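You operate a simulated robot arm through the tools that you are given. There is no shell and no other tool.

You are at the controls of a simulated robot arm. One attempt, no reset.

TASK
Set lamp three with DARK on: dim and the job card's fader full up, then DARK off.
Fine: DARK on before a fader moves; the other faders stay.

Only the result counts: the job must be done as asked and must still hold three seconds after the hand-in. Knocking over, shifting, dropping, spilling or breaking anything else fails it.

THE ROBOT
A 6-joint arm with a fingered hand, fixed in place. Base frame: the origin is at the foot of the arm, x ahead of it, y to its left, z up; the work surface is at about z = 0.84. Readings come in m, degrees, newtons and seconds.
It reaches about 1.346 m from its shoulder. Its first joint turns from -149.0 to 149.0 degrees. Payload 3.5 kg.
Tool frame: the origin (TCP) lies between the finger pads and is the grasp point; the fingertips stand 0.026 m ahead of it; z points along the fingers, y is the line along which they close. The gripper opens to 0.132 m. The gripper's body begins 0.073 m behind the TCP. The gripper is a hand of 4 fingers: y runs from the thumb to the fingers, the wrist lies at [0, 0, -0.234] in the tool frame, and closing takes about 1.5 s.
Orientation is that of the tool frame in the base frame, as a unit quaternion [w, x, y, z]. With the fingers straight down and closing along the base's y, the tool's x points along the base's -x, its y along +y and its z along -z.

THE INTERFACE
- The arm moves only by the tool send_rows. Its argument "increments" is a list that holds one entry, the list of rows, each a list of 7 numbers: the shift along the tool's x, y, z in units of 500 mm (1.0 is 500 mm), then the turn, a rotation vector about the tool's x, y, z in units of 90 degrees (1.0 is 90 degrees), then the opening, from 0 (shut) to 1 (fully open). In form: [[[x, y, z, ax, ay, az, grip], ...]]. A call has 1 to 20 rows; each row is the pose to reach, as a shift and turn from the pose commanded when the call began, along the tool's axes at that moment. A call with a number of a shift or a turn outside -1 to 1 is refused whole. Each row takes 0.2 s and may step no farther than 0.05 m and 8.6 degrees from the row before; otherwise, or with a gripper value out of range, the whole call is refused. Where a pose cannot be reached the arm comes as near as it can. A force on the tool above 40 N (or 10 N above the force at the start of the call, whichever is more), or a blocked arm, ends the call early, and 0.2 s more pass. Each finger travels about 0.072 m/s and halts on what it meets, pressing with about 33 N; the grip force reading is that of the motor and also rises with nothing between the fingers. The clock runs only during rows and for 0.2 s after the last one: add rows that repeat a pose to give the fingers time. The reply holds the time, the measured pose of the TCP, the force on the tool along the base axes, the opening and the grip force, in the units named above and with some noise, with the torque about the TCP (base axes, N m) and any sound that the robot's microphone picked up, and new pictures: "pictures" is both (left out), scene, wrist or none.
- Cameras (640 x 400 px; columns grow to the right, rows downward): "scene" is fixed at [0.2202, -0.6509, 1.3882]; the picture's right is [0.74, -0.67, 0.00], its down [-0.22, -0.24, -0.94] and it looks along [0.64, 0.70, -0.33] (base axes); focal length 355 px, centre (320, 200). "wrist" rides on the gripper at [0.068, 0.002, -0.097] in the tool frame; the picture's right is [-0.03, 1.00, 0.00], its down [-0.82, -0.02, -0.58] and it looks along [-0.58, -0.01, 0.82] (tool axes); focal length 270 px, centre (320, 200).
- move_column(by): slides the trunk up (or, below 0, down) by that many m; the arm rides with it, the base frame stays. It gives what a move gives, with no picture.
- preshape(shape): the hand has 4 fingers and takes this shape, open, in about a second: jaw (thumb against the fingers, like two jaws); tri (thumb and two fingers); tip (a fingertip pinch); poke (one finger out to press); point (the index stretched); flat (the hand flat); cup (the hand cupped); fist (a fist). The gripper value then closes the fingers along that shape, each until it touches; the sizes above hold for jaw. It gives what a move gives, with no picture.
- measure_at(camera, pixels): for up to 12 pixels [column, row] of the newest picture of that camera ("zoom" is the newest enlarged one), the place [x, y, z] in the base frame of the surface seen there, good to about 0.002 m. The clock stands still meanwhile.
- zoom(camera, box): a new picture of the part [left, top, right, bottom] of that camera's present view, enlarged. The clock stands still meanwhile.
- close_job(): hands the job in; it is judged then, once.

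Open the gripper and draw the arm clear of the work before you hand the job in, unless the task says otherwise.

The tools are called after "Request:" as name(argument=value, ...) on one line, values as JSON. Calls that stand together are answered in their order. send_rows: Moves the arm, as the interface text tells. Its arguments: {"type":"object","properties":{"increments":{"type":"array","items":{"type":"array","items":{"type":"array","items":{"type":"number"}}}},"pictures":{"type":"string","enum":["both","scene","wrist","none"]}},"required":["increments"]} The other tools are called the same way: move_column (by) slides the trunk up or down; preshape (shape) gives the hand a shape; measure_at (camera, pixels) gives the place of the surface under pixels of a picture; zoom (camera, box) takes an enlarged picture of a part of a camera's view; close_job () hands the job in.

At the start:

```text
clock: 0.0
position: [0.7405, 0.3195, 0.9998]
orientation: [0.001, -0.001, 1.0, -0.001]
contact_force: [0.8, 0.5, 0.2]
wrist_torque: [0.03, 0.03, -0.04]
width: 0.1322
grasp_force: 0.1
shape: jaw
trunk travel left (down, up): [-0.899, 0.071]
```

scene: 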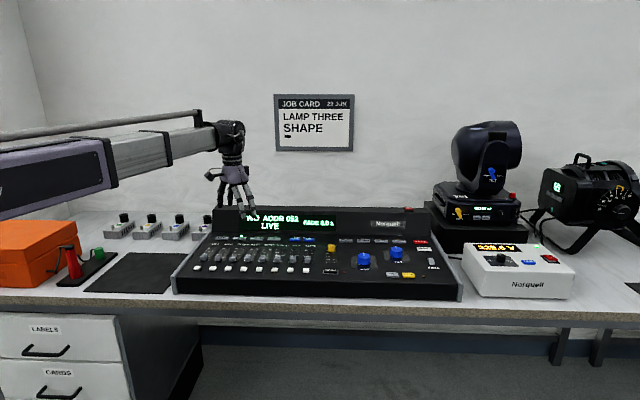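
wrist: 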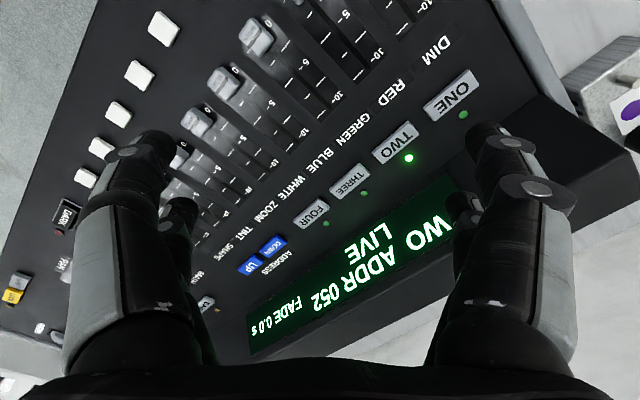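

The console sits around (320,255) in the scene picture, with the job card at (314,122) reading "LAMP THREE SHAPE". I'll zoom in on the card, the console and the wrist view before moving anything.

Request:
zoom(camera="scene", box=[265, 85, 365, 160])

Request:
zoom(camera="scene", box=[170, 195, 330, 300])

Request:
zoom(camera="scene", box=[310, 195, 470, 300])

Request:
zoom(camera="wrist", box=[0, 0, 480, 360])

```text
5.33 times, centred on (315, 122) of scene
```

zoom: 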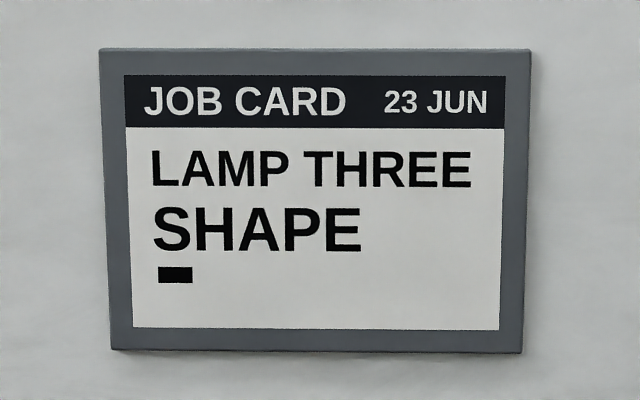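

```text
3.81 times, centred on (250, 248) of scene
```

zoom: 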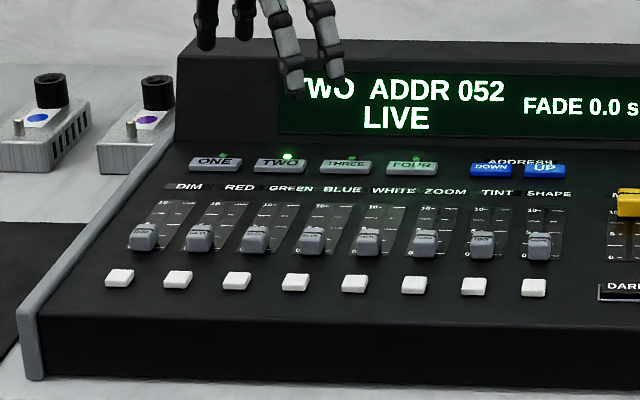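

```text
3.81 times, centred on (390, 248) of scene
```

zoom: 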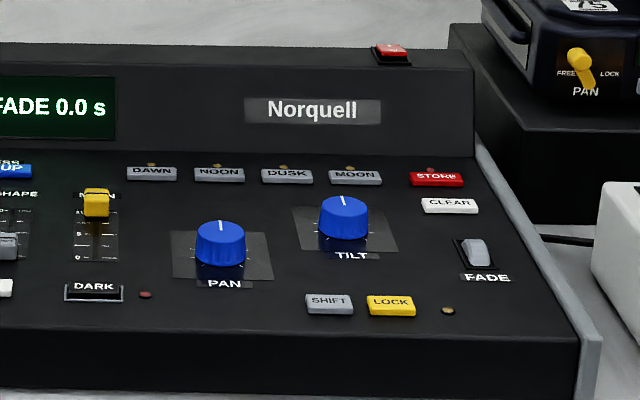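

```text
1.11 times, centred on (240, 180) of wrist
```

zoom: 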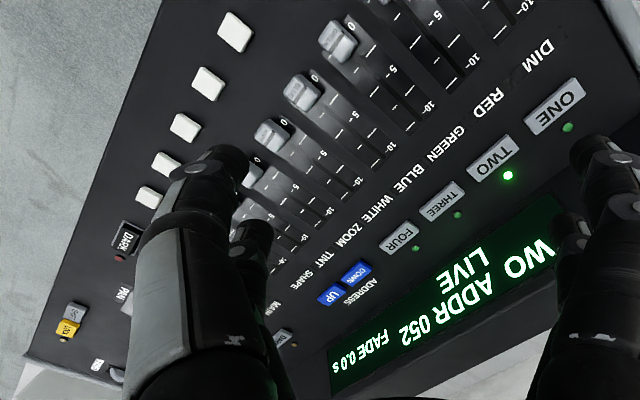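

The card names SHAPE, and lamp TWO is currently selected (its LED lit near (288,157) in the zoom). I'll zoom in on the console's left part again so I can measure the places of its controls.

Request:
zoom(camera="scene", box=[190, 225, 350, 285])

```text
4.00 times, centred on (270, 255) of scene
```

zoom: 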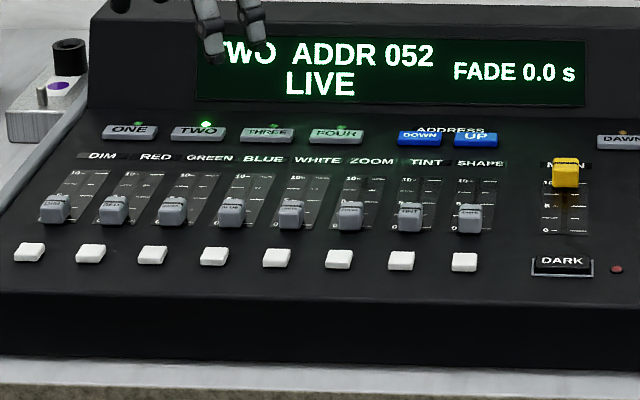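

Controls are visible: THREE at (266,134), DARK at (562,262), DIM fader knob at (55,208), SHAPE knob at (470,218). I measure these and their neighbours.

Request:
measure_at(camera="zoom", pixels=[[266, 133], [198, 132], [335, 133], [562, 261], [55, 203], [114, 207], [470, 213], [411, 213], [565, 165], [88, 172], [489, 183], [464, 259]])

Request:
measure_at(camera="zoom", pixels=[[52, 215], [55, 198], [470, 205], [470, 225], [245, 135], [290, 132], [266, 128], [266, 140], [540, 262], [586, 262], [562, 255], [562, 268]])

```text
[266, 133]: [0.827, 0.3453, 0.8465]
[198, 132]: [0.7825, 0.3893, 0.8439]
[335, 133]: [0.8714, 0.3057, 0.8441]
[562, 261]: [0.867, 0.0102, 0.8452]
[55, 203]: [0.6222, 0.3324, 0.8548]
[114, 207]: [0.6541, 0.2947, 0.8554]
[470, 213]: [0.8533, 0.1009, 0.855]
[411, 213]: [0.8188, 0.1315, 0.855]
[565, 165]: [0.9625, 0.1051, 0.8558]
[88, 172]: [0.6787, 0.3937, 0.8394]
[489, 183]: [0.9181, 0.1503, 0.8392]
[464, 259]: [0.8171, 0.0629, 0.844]
```

```text
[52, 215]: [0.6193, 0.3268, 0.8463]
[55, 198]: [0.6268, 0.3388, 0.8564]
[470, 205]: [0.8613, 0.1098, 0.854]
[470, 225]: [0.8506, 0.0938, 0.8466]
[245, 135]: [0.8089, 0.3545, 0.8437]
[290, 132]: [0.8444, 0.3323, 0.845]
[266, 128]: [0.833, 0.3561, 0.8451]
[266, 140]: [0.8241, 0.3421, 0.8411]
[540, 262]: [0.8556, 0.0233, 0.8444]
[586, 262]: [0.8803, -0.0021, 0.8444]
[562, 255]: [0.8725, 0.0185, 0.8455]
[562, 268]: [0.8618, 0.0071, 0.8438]
```

The panel lies flat at z≈0.839, the console is turned 45° (rows run along (0.707,−0.707), faders go up along (0.707,0.707)), and the fader knobs stand to z≈0.855. I'll shape the hand to poke, at its present height well clear of the panel, and see where the finger's tip is.

Request:
preshape(shape="poke")

```text
clock: 0.9
position: [0.7424, 0.3182, 1.0011]
orientation: [0.0, 0.0, 1.0, 0.0]
contact_force: [0.4, -0.4, -0.2]
wrist_torque: [0.01, 0.01, 0.0]
width: 0.0001
grasp_force: 0.0
shape: poke
trunk travel left (down, up): [-0.899, 0.071]
```

The hand is now in poke. I send a zero shift with the opening value at 1 to get fresh pictures of the finger.

Request:
send_rows(increments=[[[0, 0, 0, 0, 0, 0, 1], [0, 0, 0, 0, 0, 0, 1], [0, 0, 0, 0, 0, 0, 1]]], pictures="both")

```text
clock: 1.7
position: [0.7419, 0.3203, 1.0004]
orientation: [0.001, 0.0, 1.0, 0.0]
contact_force: [0.1, 0.4, -0.8]
wrist_torque: [0.02, 0.0, 0.0]
width: 0.0
grasp_force: 0.0
shape: poke
trunk travel left (down, up): [-0.899, 0.071]
```

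scene: 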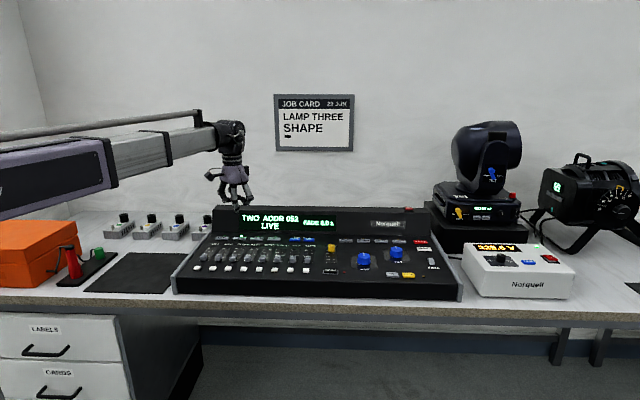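
wrist: 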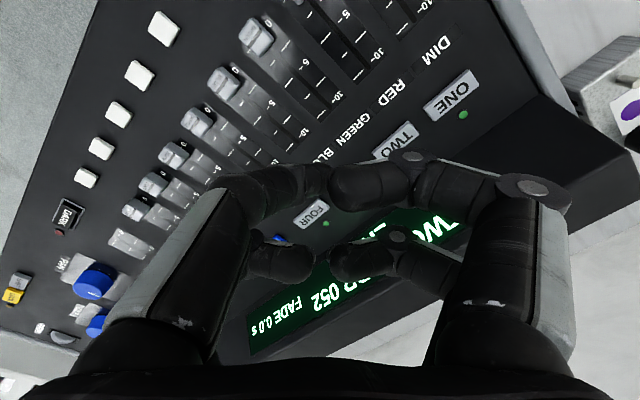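

In the new wrist picture the fingers look curled inward around (400,180). I zoom in on the hand in both views to see which finger stands out.

Request:
zoom(camera="scene", box=[192, 150, 272, 215])

Request:
zoom(camera="wrist", box=[160, 120, 600, 400])

```text
6.15 times, centred on (232, 182) of scene
```

zoom: 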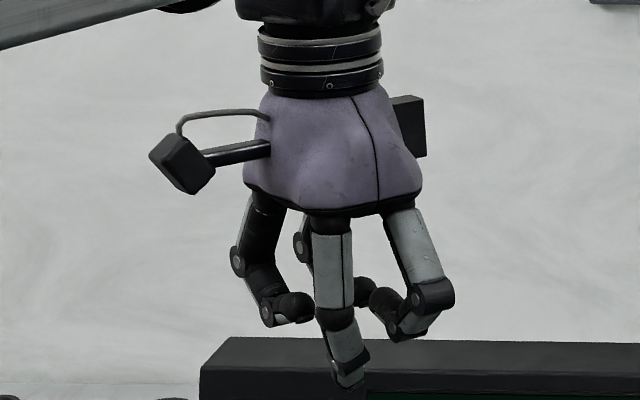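

```text
1.43 times, centred on (380, 260) of wrist
```

zoom: 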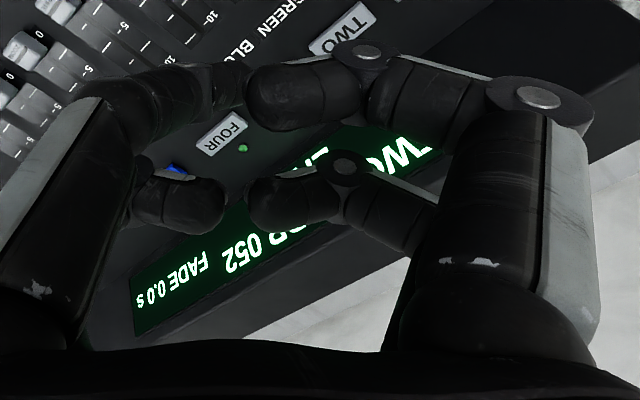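

One finger, front in the scene zoom at (340,330), hangs lower than the others. I'll zoom in on its tip and measure the pixels along it.

Request:
zoom(camera="scene", box=[200, 175, 264, 215])

```text
10.00 times, centred on (232, 195) of scene
```

zoom: 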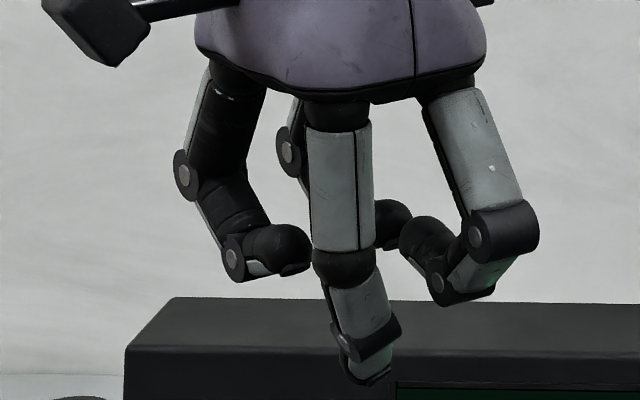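

The extended finger ends near (372,378) in this zoom. I measure along it and the other knuckles to find how far it stands ahead of them.

Request:
measure_at(camera="zoom", pixels=[[340, 180], [360, 305], [365, 345], [370, 365], [370, 378], [378, 372], [345, 262], [270, 245], [240, 270], [470, 240], [465, 290], [430, 245]])

```text
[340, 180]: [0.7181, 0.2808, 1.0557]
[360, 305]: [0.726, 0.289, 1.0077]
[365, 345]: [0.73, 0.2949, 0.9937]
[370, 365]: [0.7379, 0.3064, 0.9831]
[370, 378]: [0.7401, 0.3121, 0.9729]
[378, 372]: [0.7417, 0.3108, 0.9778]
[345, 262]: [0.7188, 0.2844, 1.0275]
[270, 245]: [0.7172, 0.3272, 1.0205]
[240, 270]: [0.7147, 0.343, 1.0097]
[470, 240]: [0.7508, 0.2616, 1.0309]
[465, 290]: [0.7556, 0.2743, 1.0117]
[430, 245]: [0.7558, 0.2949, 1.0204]
```

The pointing fingertip is close to the tool axis, about 0.026–0.028 m ahead of the TCP, and the curled knuckles are about 0.03 m higher. I now measure the display housing behind the buttons, and the knobs and other obstacles, to check the hand's clearance.

Request:
measure_at(camera="scene", pixels=[[300, 209], [300, 214], [300, 225], [300, 231], [300, 236], [215, 212], [215, 232], [425, 215], [365, 255], [397, 250], [331, 247], [180, 272]])

Request:
zoom(camera="scene", box=[190, 225, 270, 275])

```text
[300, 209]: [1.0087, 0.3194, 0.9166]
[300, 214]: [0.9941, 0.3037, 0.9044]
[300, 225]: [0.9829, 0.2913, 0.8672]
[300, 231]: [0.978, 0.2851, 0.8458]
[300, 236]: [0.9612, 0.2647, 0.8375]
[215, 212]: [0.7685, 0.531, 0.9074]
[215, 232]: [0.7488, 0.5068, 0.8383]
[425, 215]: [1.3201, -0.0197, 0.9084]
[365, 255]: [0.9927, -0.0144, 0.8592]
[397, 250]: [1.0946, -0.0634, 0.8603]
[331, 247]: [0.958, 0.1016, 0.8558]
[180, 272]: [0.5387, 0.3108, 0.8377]
```

```text
8.00 times, centred on (230, 250) of scene
```

zoom: 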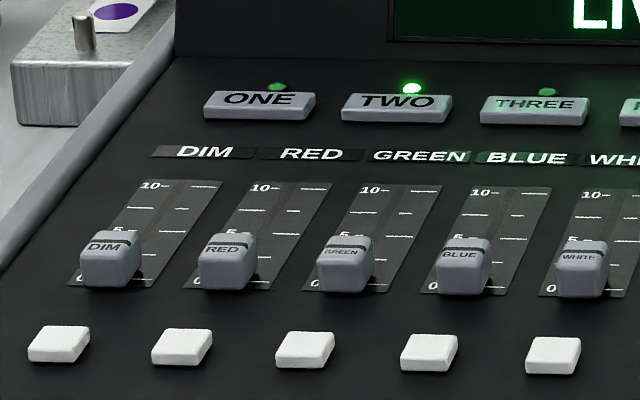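

The housing face is ≥0.06 m behind the THREE button and its top is at z≈0.917, so a vertical approach has clearance. I move above THREE (0.828, 0.347) and descend to TCP z≈0.92 to check where the fingertip really is.

Request:
send_rows(increments=[[[-0.06, 0.02, 0, 0, 0, 0, 1], [-0.12, 0.04, 0, 0, 0, 0, 1], [-0.173, 0.055, 0, 0, 0, 0, 1], [-0.173, 0.055, 0.08, 0, 0, 0, 1], [-0.173, 0.055, 0.16, 0, 0, 0, 1], [-0.173, 0.055, 0.16, 0, 0, 0, 1]]], pictures="both")

```text
clock: 3.1
position: [0.8273, 0.3466, 1.0]
orientation: [0.0, 0.001, 1.0, 0.0]
contact_force: [0.8, 0.3, -0.2]
wrist_torque: [-0.02, 0.04, -0.01]
width: 0.0
grasp_force: 0.0
shape: poke
out of reach, approached as far as the arm can: row 4, 5, 6
trunk travel left (down, up): [-0.899, 0.071]
```

scene: 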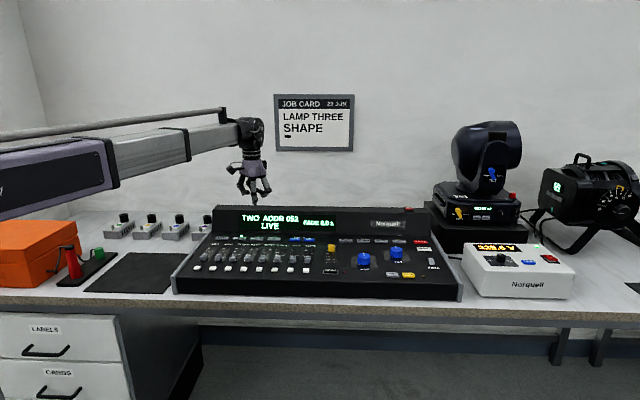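
wrist: 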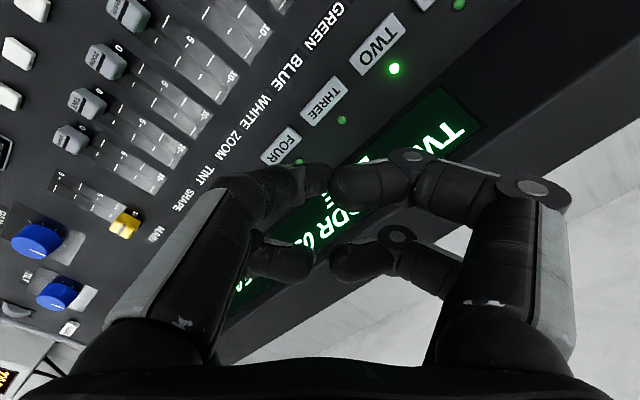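

The last rows were out of reach, so the arm needs the trunk lower. Before lowering I check that the arm's underside clears the orange box (40,228) and other items.

Request:
measure_at(camera="scene", pixels=[[40, 225], [75, 222], [60, 195], [20, 205], [110, 180], [150, 165], [200, 155], [70, 250], [97, 252], [124, 217], [180, 216], [207, 217]])

Request:
zoom(camera="scene", box=[0, 100, 320, 300])

```text
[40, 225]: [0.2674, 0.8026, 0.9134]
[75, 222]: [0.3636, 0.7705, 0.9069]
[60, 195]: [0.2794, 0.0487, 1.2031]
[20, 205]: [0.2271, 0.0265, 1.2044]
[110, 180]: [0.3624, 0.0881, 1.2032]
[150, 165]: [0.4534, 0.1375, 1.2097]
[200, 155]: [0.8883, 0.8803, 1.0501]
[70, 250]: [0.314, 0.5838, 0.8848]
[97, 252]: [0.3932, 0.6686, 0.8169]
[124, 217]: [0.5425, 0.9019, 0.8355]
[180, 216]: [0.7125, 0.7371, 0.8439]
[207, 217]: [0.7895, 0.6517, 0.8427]
```

```text
2.00 times, centred on (160, 200) of scene
```

zoom: 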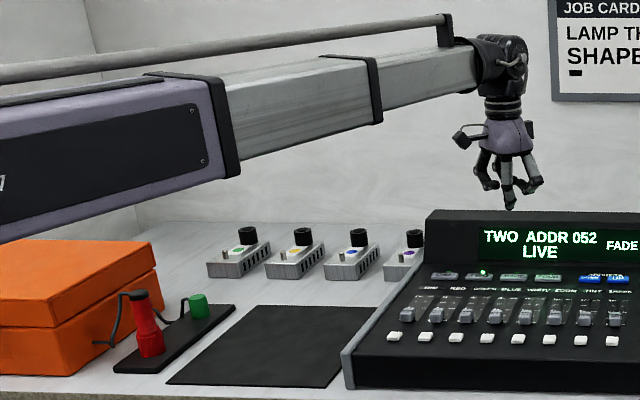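

The arm's underside is at z≈1.2, far above everything on the table, so lowering the trunk is safe. I lower it by 0.08 m to bring the TCP to about z=0.92.

Request:
move_column(by=-0.08)

```text
clock: 4.3
position: [0.8274, 0.3461, 0.9211]
orientation: [0.0, 0.0, 1.0, -0.001]
contact_force: [0.1, 0.2, 0.8]
wrist_torque: [-0.01, 0.01, 0.0]
width: 0.0
grasp_force: 0.1
shape: poke
trunk travel left (down, up): [-0.819, 0.151]
```

The TCP is at z=0.921. In case the earlier unreached command is remembered, I move up first (safe in either case) and read the pose back.

Request:
send_rows(increments=[[[0, 0, -0.09, 0, 0, 0, 1], [0, 0, -0.09, 0, 0, 0, 1]]], pictures="both")

```text
clock: 4.9
position: [0.8277, 0.3466, 0.9193]
orientation: [0.0, 0.0, 1.0, 0.0]
contact_force: [0.9, 0.1, -0.2]
wrist_torque: [0.01, 0.02, 0.02]
width: 0.0001
grasp_force: 0.1
shape: poke
out of reach, approached as far as the arm can: row 1, 2
trunk travel left (down, up): [-0.819, 0.151]
```

scene: 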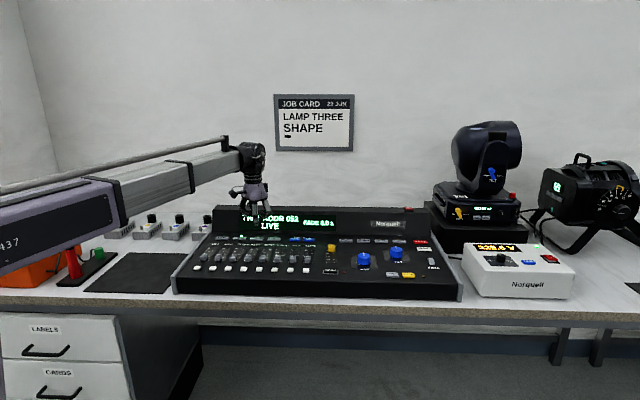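
wrist: 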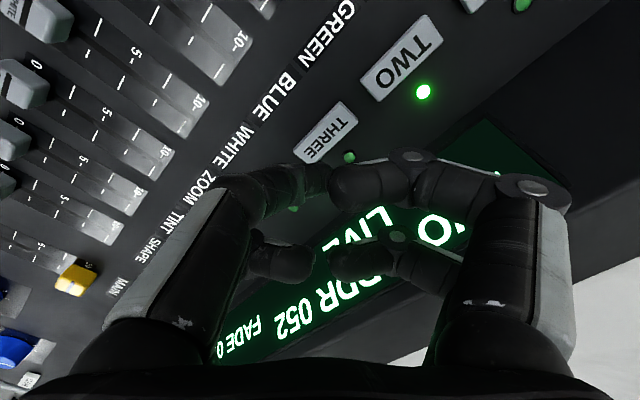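

Going up by 0.045 m was also out of reach, so this arm may only change height with the trunk here. I test a tiny 5 mm downward shift (tip still ~45 mm over the panel).

Request:
send_rows(increments=[[[0, 0, 0.01, 0, 0, 0, 1], [0, 0, 0.01, 0, 0, 0, 1]]], pictures="none")

```text
clock: 5.5
position: [0.828, 0.3431, 0.9189]
orientation: [0.0, 0.0, 1.0, 0.0]
contact_force: [0.7, -0.6, 0.3]
wrist_torque: [0.0, -0.02, -0.01]
width: 0.0004
grasp_force: 0.0
shape: poke
out of reach, approached as far as the arm can: row 1, 2
trunk travel left (down, up): [-0.819, 0.151]
```

Confirmed: height only changes with the trunk. Now I check the tip against the THREE button with zooms of both views.

Request:
zoom(camera="scene", box=[222, 180, 302, 250])

Request:
zoom(camera="wrist", box=[200, 80, 440, 230])

```text
5.71 times, centred on (262, 215) of scene
```

zoom: 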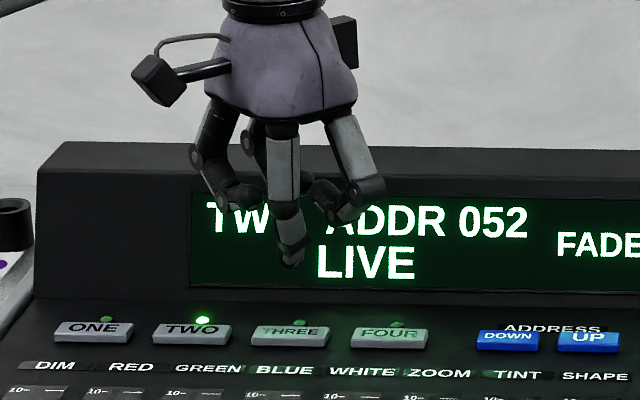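

```text
2.67 times, centred on (320, 155) of wrist
```

zoom: 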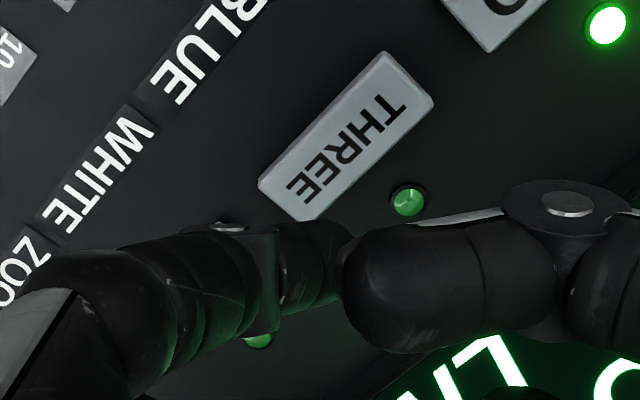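

The fingertip appears at (292,262) in the scene zoom. I retake that zoom as the newest one and measure the tip and the button.

Request:
zoom(camera="scene", box=[242, 205, 306, 245])

```text
10.00 times, centred on (274, 225) of scene
```

zoom: 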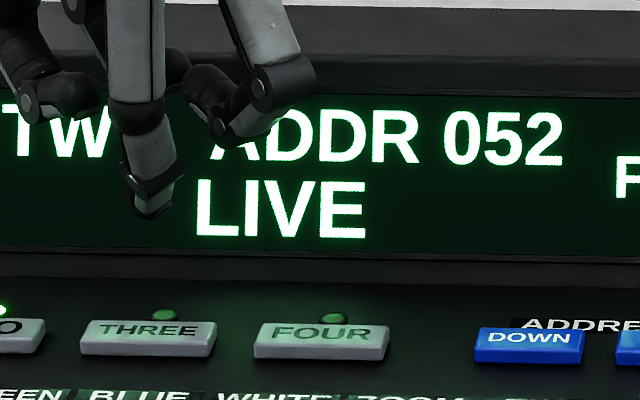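

The tip is at about (155,212) and THREE's top face spans (85–215, 320–345). I measure both.

Request:
measure_at(camera="zoom", pixels=[[153, 215], [160, 210], [165, 200], [152, 207], [145, 205], [148, 330], [95, 332], [205, 332], [148, 322], [148, 342], [155, 185], [140, 120]])

```text
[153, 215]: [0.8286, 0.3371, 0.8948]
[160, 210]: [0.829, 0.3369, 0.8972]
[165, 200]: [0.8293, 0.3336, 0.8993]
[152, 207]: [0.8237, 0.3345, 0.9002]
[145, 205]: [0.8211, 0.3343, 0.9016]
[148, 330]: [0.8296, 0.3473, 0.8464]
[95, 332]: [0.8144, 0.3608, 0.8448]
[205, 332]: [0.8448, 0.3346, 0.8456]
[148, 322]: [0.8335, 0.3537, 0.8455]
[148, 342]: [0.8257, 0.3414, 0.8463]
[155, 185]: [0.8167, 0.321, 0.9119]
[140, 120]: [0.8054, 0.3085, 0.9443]
```

THREE's centre is (0.830, 0.3475, 0.846) and the tip is near (0.830, 0.342, 0.893). I shift +2 mm x and +3 mm y, then lower the trunk toward the button in stages.

Request:
send_rows(increments=[[[-0.004, 0.006, 0, 0, 0, 0, 1], [-0.004, 0.006, 0, 0, 0, 0, 1]]], pictures="none")

Request:
move_column(by=-0.038)

Request:
zoom(camera="scene", box=[242, 205, 306, 245])

```text
clock: 6.1
position: [0.8312, 0.3461, 0.9198]
orientation: [0.0, -0.001, 1.0, 0.0]
contact_force: [-0.8, 0.2, -0.2]
wrist_torque: [0.0, 0.04, 0.0]
width: 0.0
grasp_force: 0.0
shape: poke
trunk travel left (down, up): [-0.819, 0.151]
```

```text
clock: 6.9
position: [0.8304, 0.3471, 0.882]
orientation: [0.0, 0.0, 1.0, 0.0]
contact_force: [0.8, 1.1, 0.0]
wrist_torque: [-0.02, 0.02, -0.02]
width: 0.0
grasp_force: 0.1
shape: poke
trunk travel left (down, up): [-0.781, 0.189]
```

```text
10.00 times, centred on (274, 225) of scene
```

zoom: 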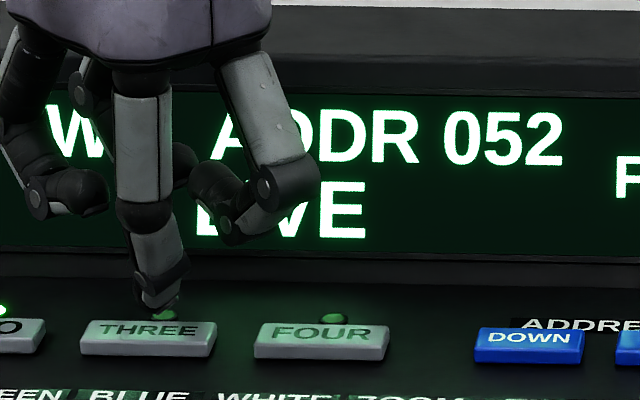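

The tip is now just above the back part of THREE (tip at (160,308) in the zoom, button top 320–345), about 9 mm above it. I lower 8 mm further.

Request:
move_column(by=-0.008)

Request:
zoom(camera="scene", box=[242, 205, 306, 245])

```text
clock: 7.5
position: [0.8307, 0.3477, 0.8739]
orientation: [0.0, 0.001, 1.0, 0.0]
contact_force: [-0.1, -0.4, 2.2]
wrist_torque: [-0.03, 0.03, -0.01]
width: 0.0001
grasp_force: 0.2
shape: poke
trunk travel left (down, up): [-0.773, 0.197]
heard: click
```

```text
10.00 times, centred on (274, 225) of scene
```

zoom: 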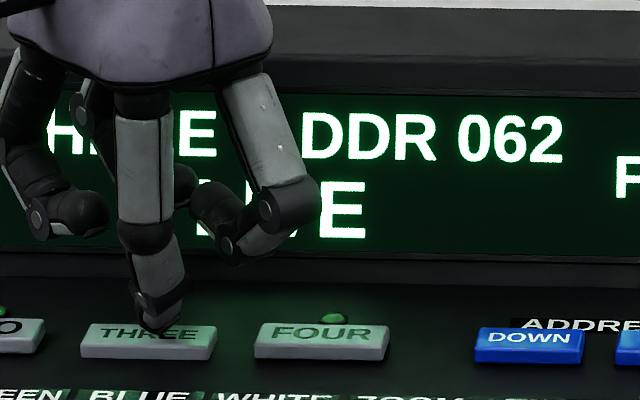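

A click was heard and the display now reads "THREE ADDR 062": lamp three is selected. I raise the trunk 0.05 m, check the display is steady, and then travel to DARK at (0.867, 0.010).

Request:
move_column(by=0.05)

Request:
zoom(camera="scene", box=[190, 205, 350, 290])

```text
clock: 8.4
position: [0.8308, 0.3466, 0.9238]
orientation: [0.0, -0.001, 1.0, 0.0]
contact_force: [0.4, -0.7, -0.5]
wrist_torque: [0.03, -0.01, -0.01]
width: 0.0
grasp_force: 0.1
shape: poke
trunk travel left (down, up): [-0.823, 0.147]
```

```text
4.00 times, centred on (270, 248) of scene
```

zoom: 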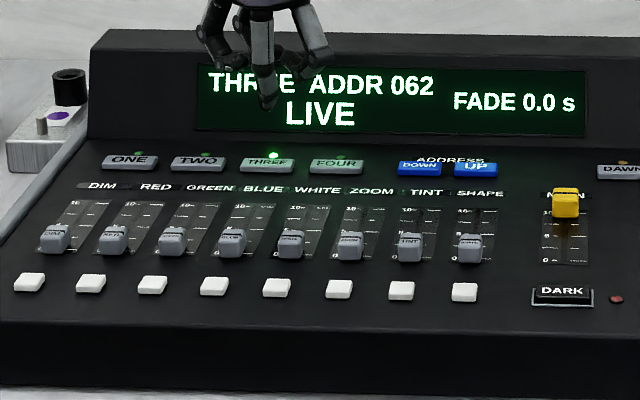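

THREE's LED is lit. I travel horizontally to above DARK in 9 steps of about 38 mm, with the tip at z≈0.895, over the fader knobs (z≤0.857).

Request:
send_rows(increments=[[[-0.008, -0.075, 0, 0, 0, 0, 1], [-0.016, -0.15, 0, 0, 0, 0, 1], [-0.024, -0.225, 0, 0, 0, 0, 1], [-0.032, -0.3, 0, 0, 0, 0, 1], [-0.04, -0.375, 0, 0, 0, 0, 1], [-0.048, -0.45, 0, 0, 0, 0, 1], [-0.056, -0.525, 0, 0, 0, 0, 1], [-0.064, -0.6, 0, 0, 0, 0, 1], [-0.073, -0.674, 0, 0, 0, 0, 1], [-0.073, -0.674, 0, 0, 0, 0, 1]]], pictures="both")

Request:
zoom(camera="scene", box=[290, 225, 370, 285])

```text
clock: 10.6
position: [0.8655, 0.0079, 0.9242]
orientation: [0.0, 0.0, 1.0, 0.0]
contact_force: [-0.6, 0.1, -0.5]
wrist_torque: [-0.01, -0.02, -0.03]
width: 0.0
grasp_force: 0.1
shape: poke
out of reach, approached as far as the arm can: row 7, 8
trunk travel left (down, up): [-0.823, 0.147]
```

scene: 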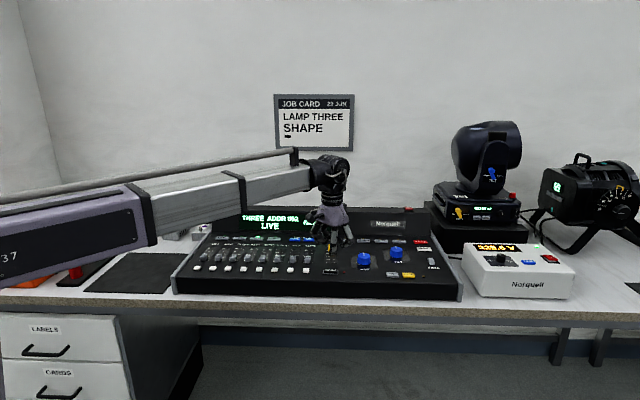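
wrist: 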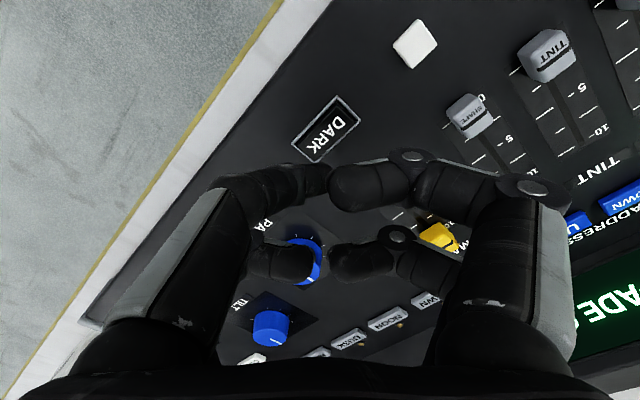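

```text
6.67 times, centred on (330, 255) of scene
```

zoom: 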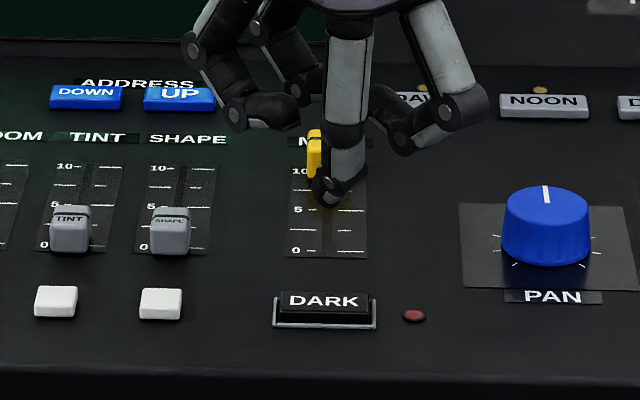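

The TCP is at (0.8655, 0.0079). In this zoom DARK's face is at (323,302) with its red LED unlit at (414,315). I measure the key and tip precisely.

Request:
measure_at(camera="zoom", pixels=[[323, 300], [285, 298], [362, 303], [323, 294], [323, 308], [323, 318], [278, 325], [370, 325], [330, 204], [345, 190], [325, 195], [414, 315]])

Request:
zoom(camera="wrist", box=[270, 80, 390, 180])

```text
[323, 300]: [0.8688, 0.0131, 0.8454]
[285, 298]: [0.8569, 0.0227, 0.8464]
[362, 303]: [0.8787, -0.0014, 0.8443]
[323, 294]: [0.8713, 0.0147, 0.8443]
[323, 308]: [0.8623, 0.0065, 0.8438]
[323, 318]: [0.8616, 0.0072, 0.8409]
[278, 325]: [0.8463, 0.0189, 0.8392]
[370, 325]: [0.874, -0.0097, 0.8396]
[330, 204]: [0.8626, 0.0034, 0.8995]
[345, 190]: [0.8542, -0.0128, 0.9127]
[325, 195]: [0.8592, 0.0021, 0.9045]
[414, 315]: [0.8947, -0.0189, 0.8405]
```

```text
4.00 times, centred on (330, 130) of wrist
```

zoom: 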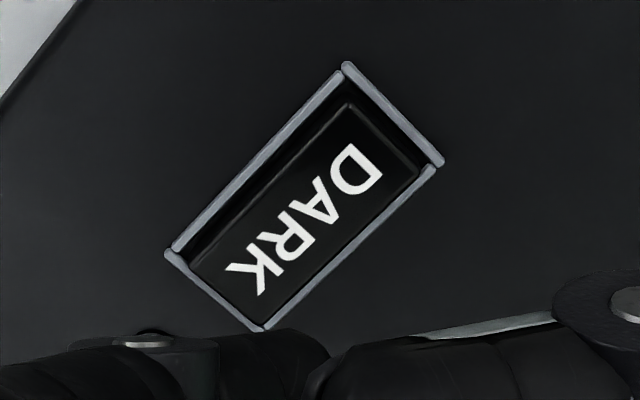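

DARK's face centre is (0.868, 0.011, 0.845). I shift +2 mm x and +3 mm y, and lower the trunk 42 mm to just above it.

Request:
send_rows(increments=[[[-0.004, 0.006, 0, 0, 0, 0, 1], [-0.004, 0.006, 0, 0, 0, 0, 1]]], pictures="none")

Request:
move_column(by=-0.042)

Request:
zoom(camera="scene", box=[290, 225, 370, 285])

```text
clock: 11.2
position: [0.8697, 0.0125, 0.9241]
orientation: [0.0, 0.0, 1.0, -0.001]
contact_force: [0.5, 0.7, 0.0]
wrist_torque: [0.0, 0.02, 0.02]
width: 0.0
grasp_force: 0.1
shape: poke
trunk travel left (down, up): [-0.823, 0.147]
```

```text
clock: 12.0
position: [0.8684, 0.0125, 0.8813]
orientation: [-0.001, 0.001, 1.0, 0.0]
contact_force: [0.4, -0.4, 0.4]
wrist_torque: [-0.02, -0.03, -0.03]
width: 0.0002
grasp_force: 0.1
shape: poke
trunk travel left (down, up): [-0.781, 0.189]
```

```text
6.67 times, centred on (330, 255) of scene
```

zoom: 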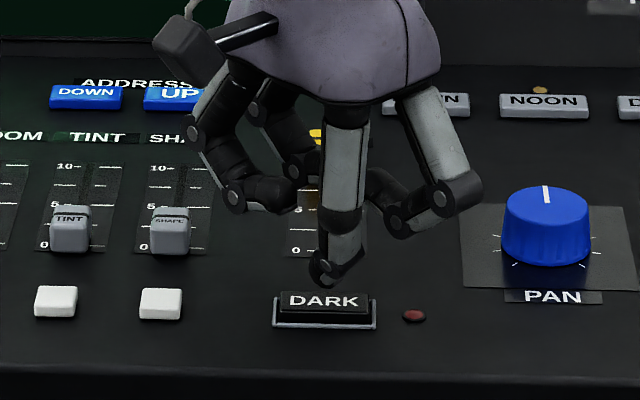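

The tip at (325,285) hangs just above DARK's face, the key still unpressed. I lower 8 mm.

Request:
move_column(by=-0.008)

Request:
zoom(camera="scene", box=[290, 225, 370, 285])

```text
clock: 12.6
position: [0.8695, 0.0121, 0.8734]
orientation: [0.0, 0.0, 1.0, -0.001]
contact_force: [0.3, -0.6, 1.7]
wrist_torque: [0.0, -0.01, 0.0]
width: 0.0001
grasp_force: 0.1
shape: poke
trunk travel left (down, up): [-0.773, 0.197]
heard: click
```

```text
6.67 times, centred on (330, 255) of scene
```

zoom: 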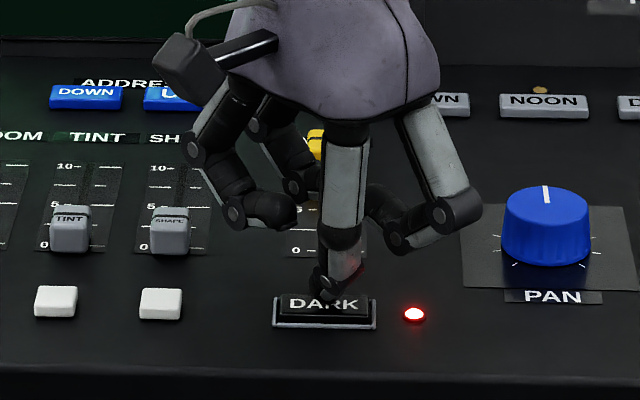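

A click was heard and the DARK LED at (414,315) is lit red. I raise 0.05 m and check that it stays lit with the finger off.

Request:
move_column(by=0.05)

Request:
zoom(camera="scene", box=[230, 205, 390, 290])

```text
clock: 13.5
position: [0.8688, 0.0126, 0.9248]
orientation: [0.0, 0.0, 1.0, 0.0]
contact_force: [-0.5, 0.0, -0.1]
wrist_torque: [0.0, 0.02, 0.01]
width: 0.0001
grasp_force: 0.1
shape: poke
trunk travel left (down, up): [-0.823, 0.147]
```

```text
4.00 times, centred on (310, 248) of scene
```

zoom: 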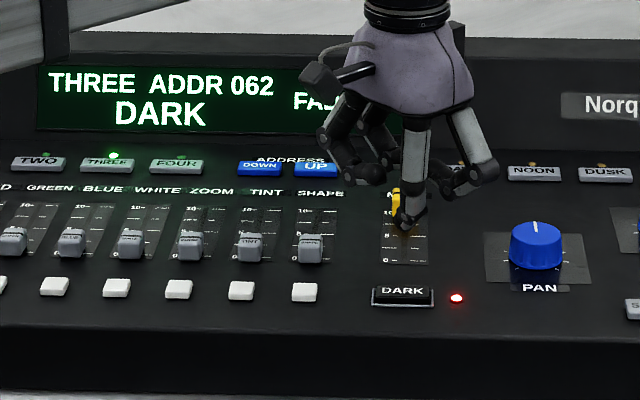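

The display reads "THREE ADDR 062 DARK". Now I look closely at the SHAPE fader to measure the knob's faces and the slot's end.

Request:
zoom(camera="scene", box=[286, 245, 334, 285])

```text
10.00 times, centred on (310, 265) of scene
```

zoom: 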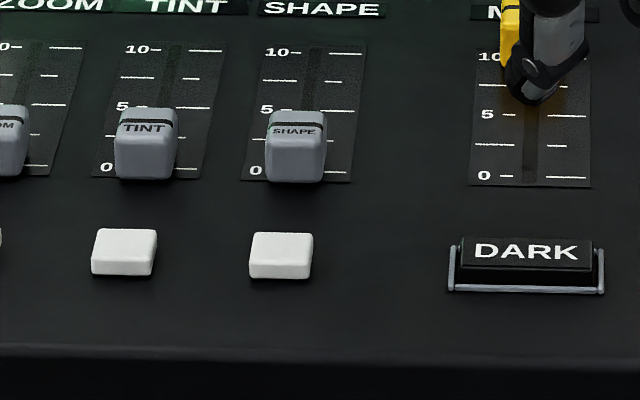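

The SHAPE knob spans (266–326, 110–185) with scale marks 10 at row 52 and 0 at row 170. I measure the knob's top and front face, the marks and the white button.

Request:
measure_at(camera="zoom", pixels=[[295, 122], [272, 122], [322, 122], [298, 113], [295, 133], [295, 150], [295, 178], [345, 54], [340, 170], [308, 45], [304, 80], [281, 240]])

Request:
measure_at(camera="zoom", pixels=[[313, 42], [317, 60], [312, 90], [345, 183], [250, 180], [300, 234], [283, 233], [283, 258], [262, 178], [332, 178], [283, 210], [320, 54]])

```text
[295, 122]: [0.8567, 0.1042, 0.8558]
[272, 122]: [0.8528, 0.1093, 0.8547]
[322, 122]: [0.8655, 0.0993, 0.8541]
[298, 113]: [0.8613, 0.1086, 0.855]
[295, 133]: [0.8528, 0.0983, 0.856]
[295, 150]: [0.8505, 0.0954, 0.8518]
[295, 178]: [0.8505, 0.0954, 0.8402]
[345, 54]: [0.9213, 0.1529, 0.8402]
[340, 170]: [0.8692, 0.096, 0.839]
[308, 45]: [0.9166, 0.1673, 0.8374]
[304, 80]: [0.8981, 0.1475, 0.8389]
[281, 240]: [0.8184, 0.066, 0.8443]
```

```text
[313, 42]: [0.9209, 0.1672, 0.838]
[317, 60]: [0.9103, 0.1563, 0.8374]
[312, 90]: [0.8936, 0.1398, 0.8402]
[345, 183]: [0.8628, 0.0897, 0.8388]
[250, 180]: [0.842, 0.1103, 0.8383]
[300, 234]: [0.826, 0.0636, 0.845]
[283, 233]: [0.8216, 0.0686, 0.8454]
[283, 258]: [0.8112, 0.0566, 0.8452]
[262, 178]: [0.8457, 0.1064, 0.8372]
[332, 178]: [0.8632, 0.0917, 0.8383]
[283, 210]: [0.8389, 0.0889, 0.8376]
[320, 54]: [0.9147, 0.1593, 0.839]
```

In console coordinates the SHAPE slot is at u≈0.533, the knob's front face at v≈0.669, its travel about 0.078 m, and the white button's back edge is at v≈0.632. I move above the gap in front of the knob at (0.840, 0.086).

Request:
send_rows(increments=[[[0.019, 0.049, 0, 0, 0, 0, 1], [0.038, 0.098, 0, 0, 0, 0, 1], [0.0576, 0.1476, 0, 0, 0, 0, 1], [0.0576, 0.1476, 0, 0, 0, 0, 1]]], pictures="both")

Request:
zoom(camera="scene", box=[280, 235, 344, 285])

```text
clock: 14.5
position: [0.8388, 0.0863, 0.9243]
orientation: [0.0, 0.0, 1.0, 0.0]
contact_force: [0.2, -0.6, 0.4]
wrist_torque: [-0.05, 0.03, 0.0]
width: 0.0
grasp_force: 0.0
shape: poke
trunk travel left (down, up): [-0.823, 0.147]
```

scene: 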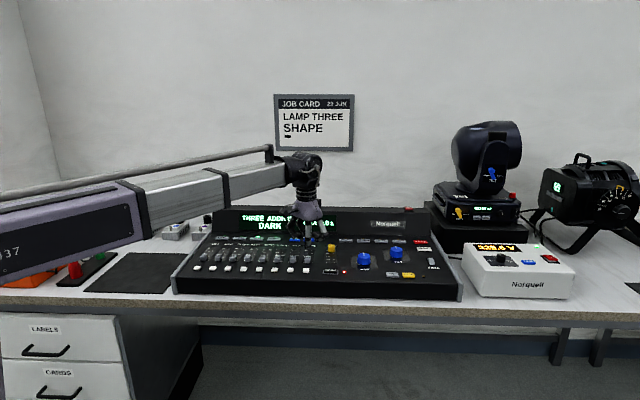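
wrist: 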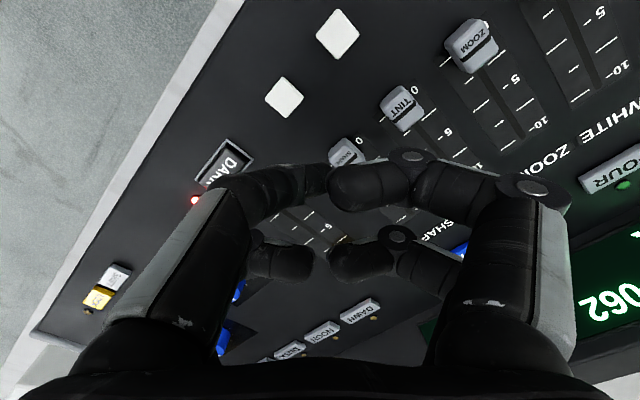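

```text
8.00 times, centred on (312, 260) of scene
```

zoom: 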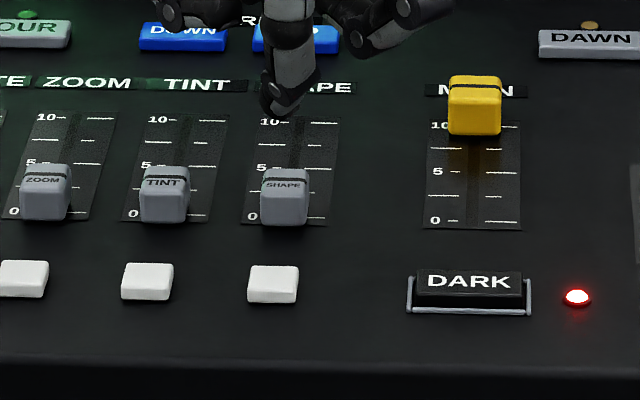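

The tip hangs at (290,110) in the zoom, and its downward path leads just in front of the SHAPE knob. I lower 34 mm (tip to ~0.861, still above the knob's top) and look again.

Request:
move_column(by=-0.034)

Request:
zoom(camera="scene", box=[286, 245, 334, 285])

```text
clock: 15.3
position: [0.8398, 0.0859, 0.8899]
orientation: [0.0, -0.001, 1.0, 0.0]
contact_force: [-0.2, -0.4, 0.9]
wrist_torque: [0.0, -0.03, 0.01]
width: 0.0003
grasp_force: 0.0
shape: poke
trunk travel left (down, up): [-0.789, 0.181]
```

```text
10.00 times, centred on (310, 265) of scene
```

zoom: 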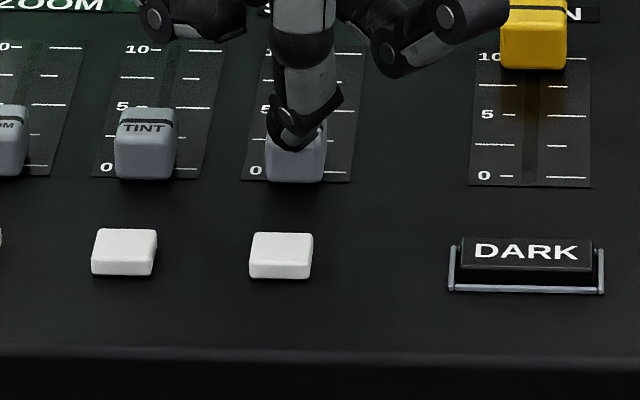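

The tip at about (292,150) is in front of the knob's front face in the picture. I measure its tip surface against the knob's front plane (v≈0.669) before going lower.

Request:
measure_at(camera="zoom", pixels=[[290, 150], [300, 147], [285, 143], [310, 138], [298, 125], [320, 110], [280, 130], [295, 170], [275, 165], [318, 165], [272, 130], [322, 132]])

```text
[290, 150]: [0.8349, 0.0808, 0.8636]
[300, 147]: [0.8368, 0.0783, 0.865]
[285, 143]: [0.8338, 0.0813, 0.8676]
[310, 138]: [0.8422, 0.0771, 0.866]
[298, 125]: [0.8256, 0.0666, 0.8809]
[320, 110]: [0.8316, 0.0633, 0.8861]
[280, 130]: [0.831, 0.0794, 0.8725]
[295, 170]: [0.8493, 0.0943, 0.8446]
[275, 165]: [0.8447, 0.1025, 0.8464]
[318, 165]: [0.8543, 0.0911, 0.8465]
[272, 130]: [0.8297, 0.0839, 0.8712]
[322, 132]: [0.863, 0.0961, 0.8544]
```

The tip is well centred on the knob (u≈0.534) and its near surface is at v≈0.6475, so there is a few mm of gap to the knob's face. I lower 20 mm so the tip is at z≈0.842, just above the panel.

Request:
move_column(by=-0.016)

Request:
move_column(by=-0.004)

Request:
zoom(camera="scene", box=[286, 245, 334, 285])

```text
clock: 15.9
position: [0.8401, 0.0852, 0.8748]
orientation: [0.0, 0.0, 1.0, -0.001]
contact_force: [0.0, 0.9, 0.2]
wrist_torque: [-0.02, -0.01, 0.03]
width: 0.0
grasp_force: 0.0
shape: poke
trunk travel left (down, up): [-0.773, 0.197]
```

```text
clock: 16.5
position: [0.8385, 0.0861, 0.8705]
orientation: [0.0, -0.001, 1.0, 0.0]
contact_force: [0.0, -0.3, -0.1]
wrist_torque: [0.01, 0.01, -0.05]
width: 0.0001
grasp_force: 0.0
shape: poke
trunk travel left (down, up): [-0.769, 0.201]
```

```text
10.00 times, centred on (310, 265) of scene
```

zoom: 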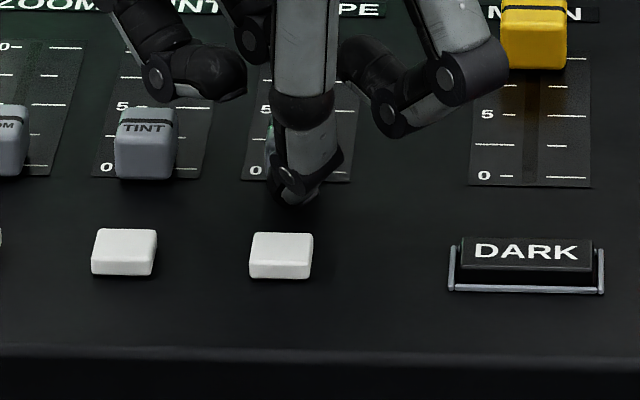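

No contact yet (forces ~0), the tip at (300,203) is between the white button and the knob. I push slowly 40 mm along the slot direction (+x,+y), 5 mm per row.

Request:
send_rows(increments=[[[-0.00707, 0.00707, 0, 0, 0, 0, 1], [-0.01414, 0.01414, 0, 0, 0, 0, 1], [-0.02121, 0.02121, 0, 0, 0, 0, 1], [-0.02828, 0.02828, 0, 0, 0, 0, 1], [-0.03536, 0.03536, 0, 0, 0, 0, 1], [-0.04243, 0.04243, 0, 0, 0, 0, 1], [-0.0495, 0.0495, 0, 0, 0, 0, 1], [-0.05657, 0.05657, 0, 0, 0, 0, 1]]], pictures="both")

Request:
zoom(camera="scene", box=[286, 235, 334, 275])

```text
clock: 18.3
position: [0.8684, 0.1133, 0.869]
orientation: [0.0, -0.001, 1.0, 0.0]
contact_force: [-0.7, -0.4, 0.7]
wrist_torque: [0.0, 0.01, 0.02]
width: 0.0
grasp_force: 0.0
shape: poke
trunk travel left (down, up): [-0.769, 0.201]
```

scene: 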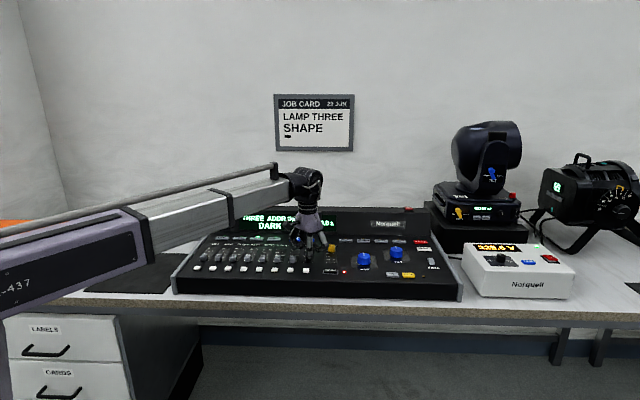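
wrist: 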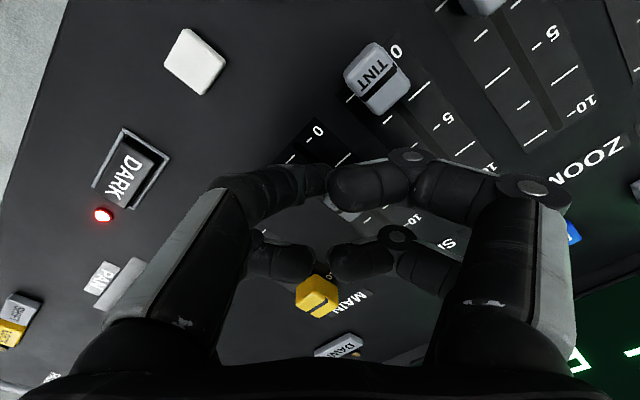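

```text
10.00 times, centred on (310, 255) of scene
```

zoom: 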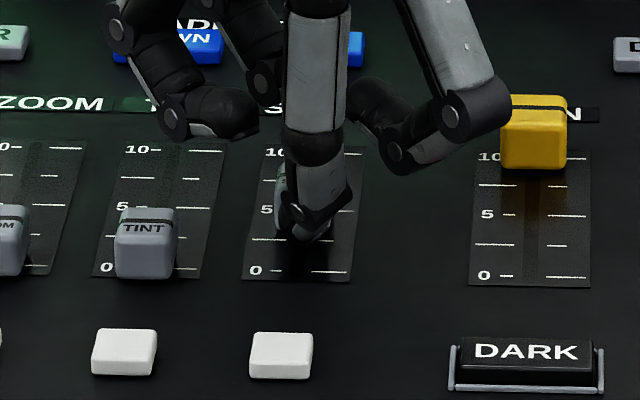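

The knob moved with the finger (SHAPE now around "4–5" in the zoom), with only ~1 N of force. I push on 30 mm more.

Request:
send_rows(increments=[[[-0.00707, 0.00707, 0, 0, 0, 0, 1], [-0.01414, 0.01414, 0, 0, 0, 0, 1], [-0.02121, 0.02121, 0, 0, 0, 0, 1], [-0.02828, 0.02828, 0, 0, 0, 0, 1], [-0.03536, 0.03536, 0, 0, 0, 0, 1], [-0.04243, 0.04243, 0, 0, 0, 0, 1]]], pictures="scene")

Request:
zoom(camera="scene", box=[286, 235, 334, 275])

```text
clock: 19.7
position: [0.8897, 0.1353, 0.8711]
orientation: [0.001, 0.0, 1.0, 0.0]
contact_force: [0.4, 0.1, -0.2]
wrist_torque: [-0.01, -0.02, 0.01]
width: 0.0002
grasp_force: 0.0
shape: poke
trunk travel left (down, up): [-0.769, 0.201]
```

scene: 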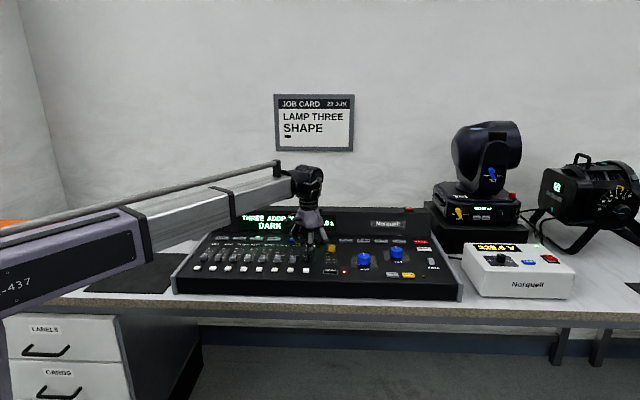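

```text
10.00 times, centred on (310, 255) of scene
```

zoom: 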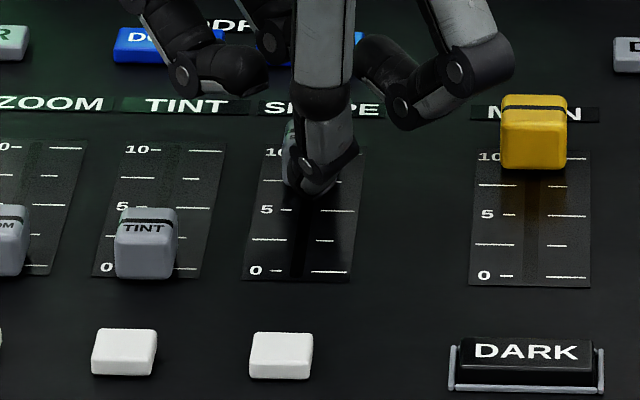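

The SHAPE knob is near mark 8 now; comparing with MAIN at full up, about 12–16 mm remain. I push 10 mm more in 2 mm rows.

Request:
send_rows(increments=[[[-0.00283, 0.00283, 0, 0, 0, 0, 1], [-0.00566, 0.00566, 0, 0, 0, 0, 1], [-0.00849, 0.00849, 0, 0, 0, 0, 1], [-0.01131, 0.01131, 0, 0, 0, 0, 1], [-0.01414, 0.01414, 0, 0, 0, 0, 1]]], pictures="none")

Request:
zoom(camera="scene", box=[286, 235, 334, 275])

```text
clock: 20.9
position: [0.896, 0.1424, 0.8708]
orientation: [0.0, 0.0, 1.0, 0.0]
contact_force: [0.0, 0.1, -0.1]
wrist_torque: [0.0, 0.0, 0.0]
width: 0.0002
grasp_force: 0.0
shape: poke
trunk travel left (down, up): [-0.769, 0.201]
```

```text
10.00 times, centred on (310, 255) of scene
```

zoom: 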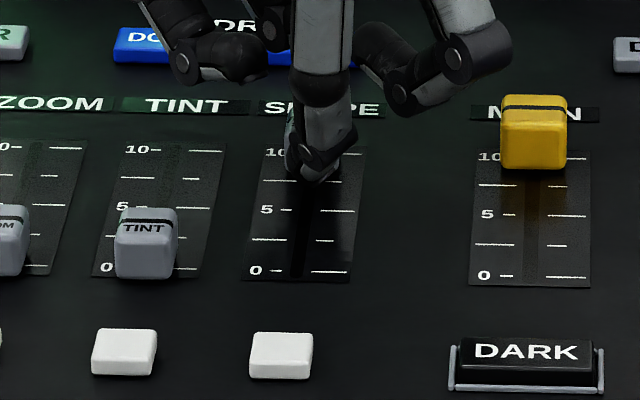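

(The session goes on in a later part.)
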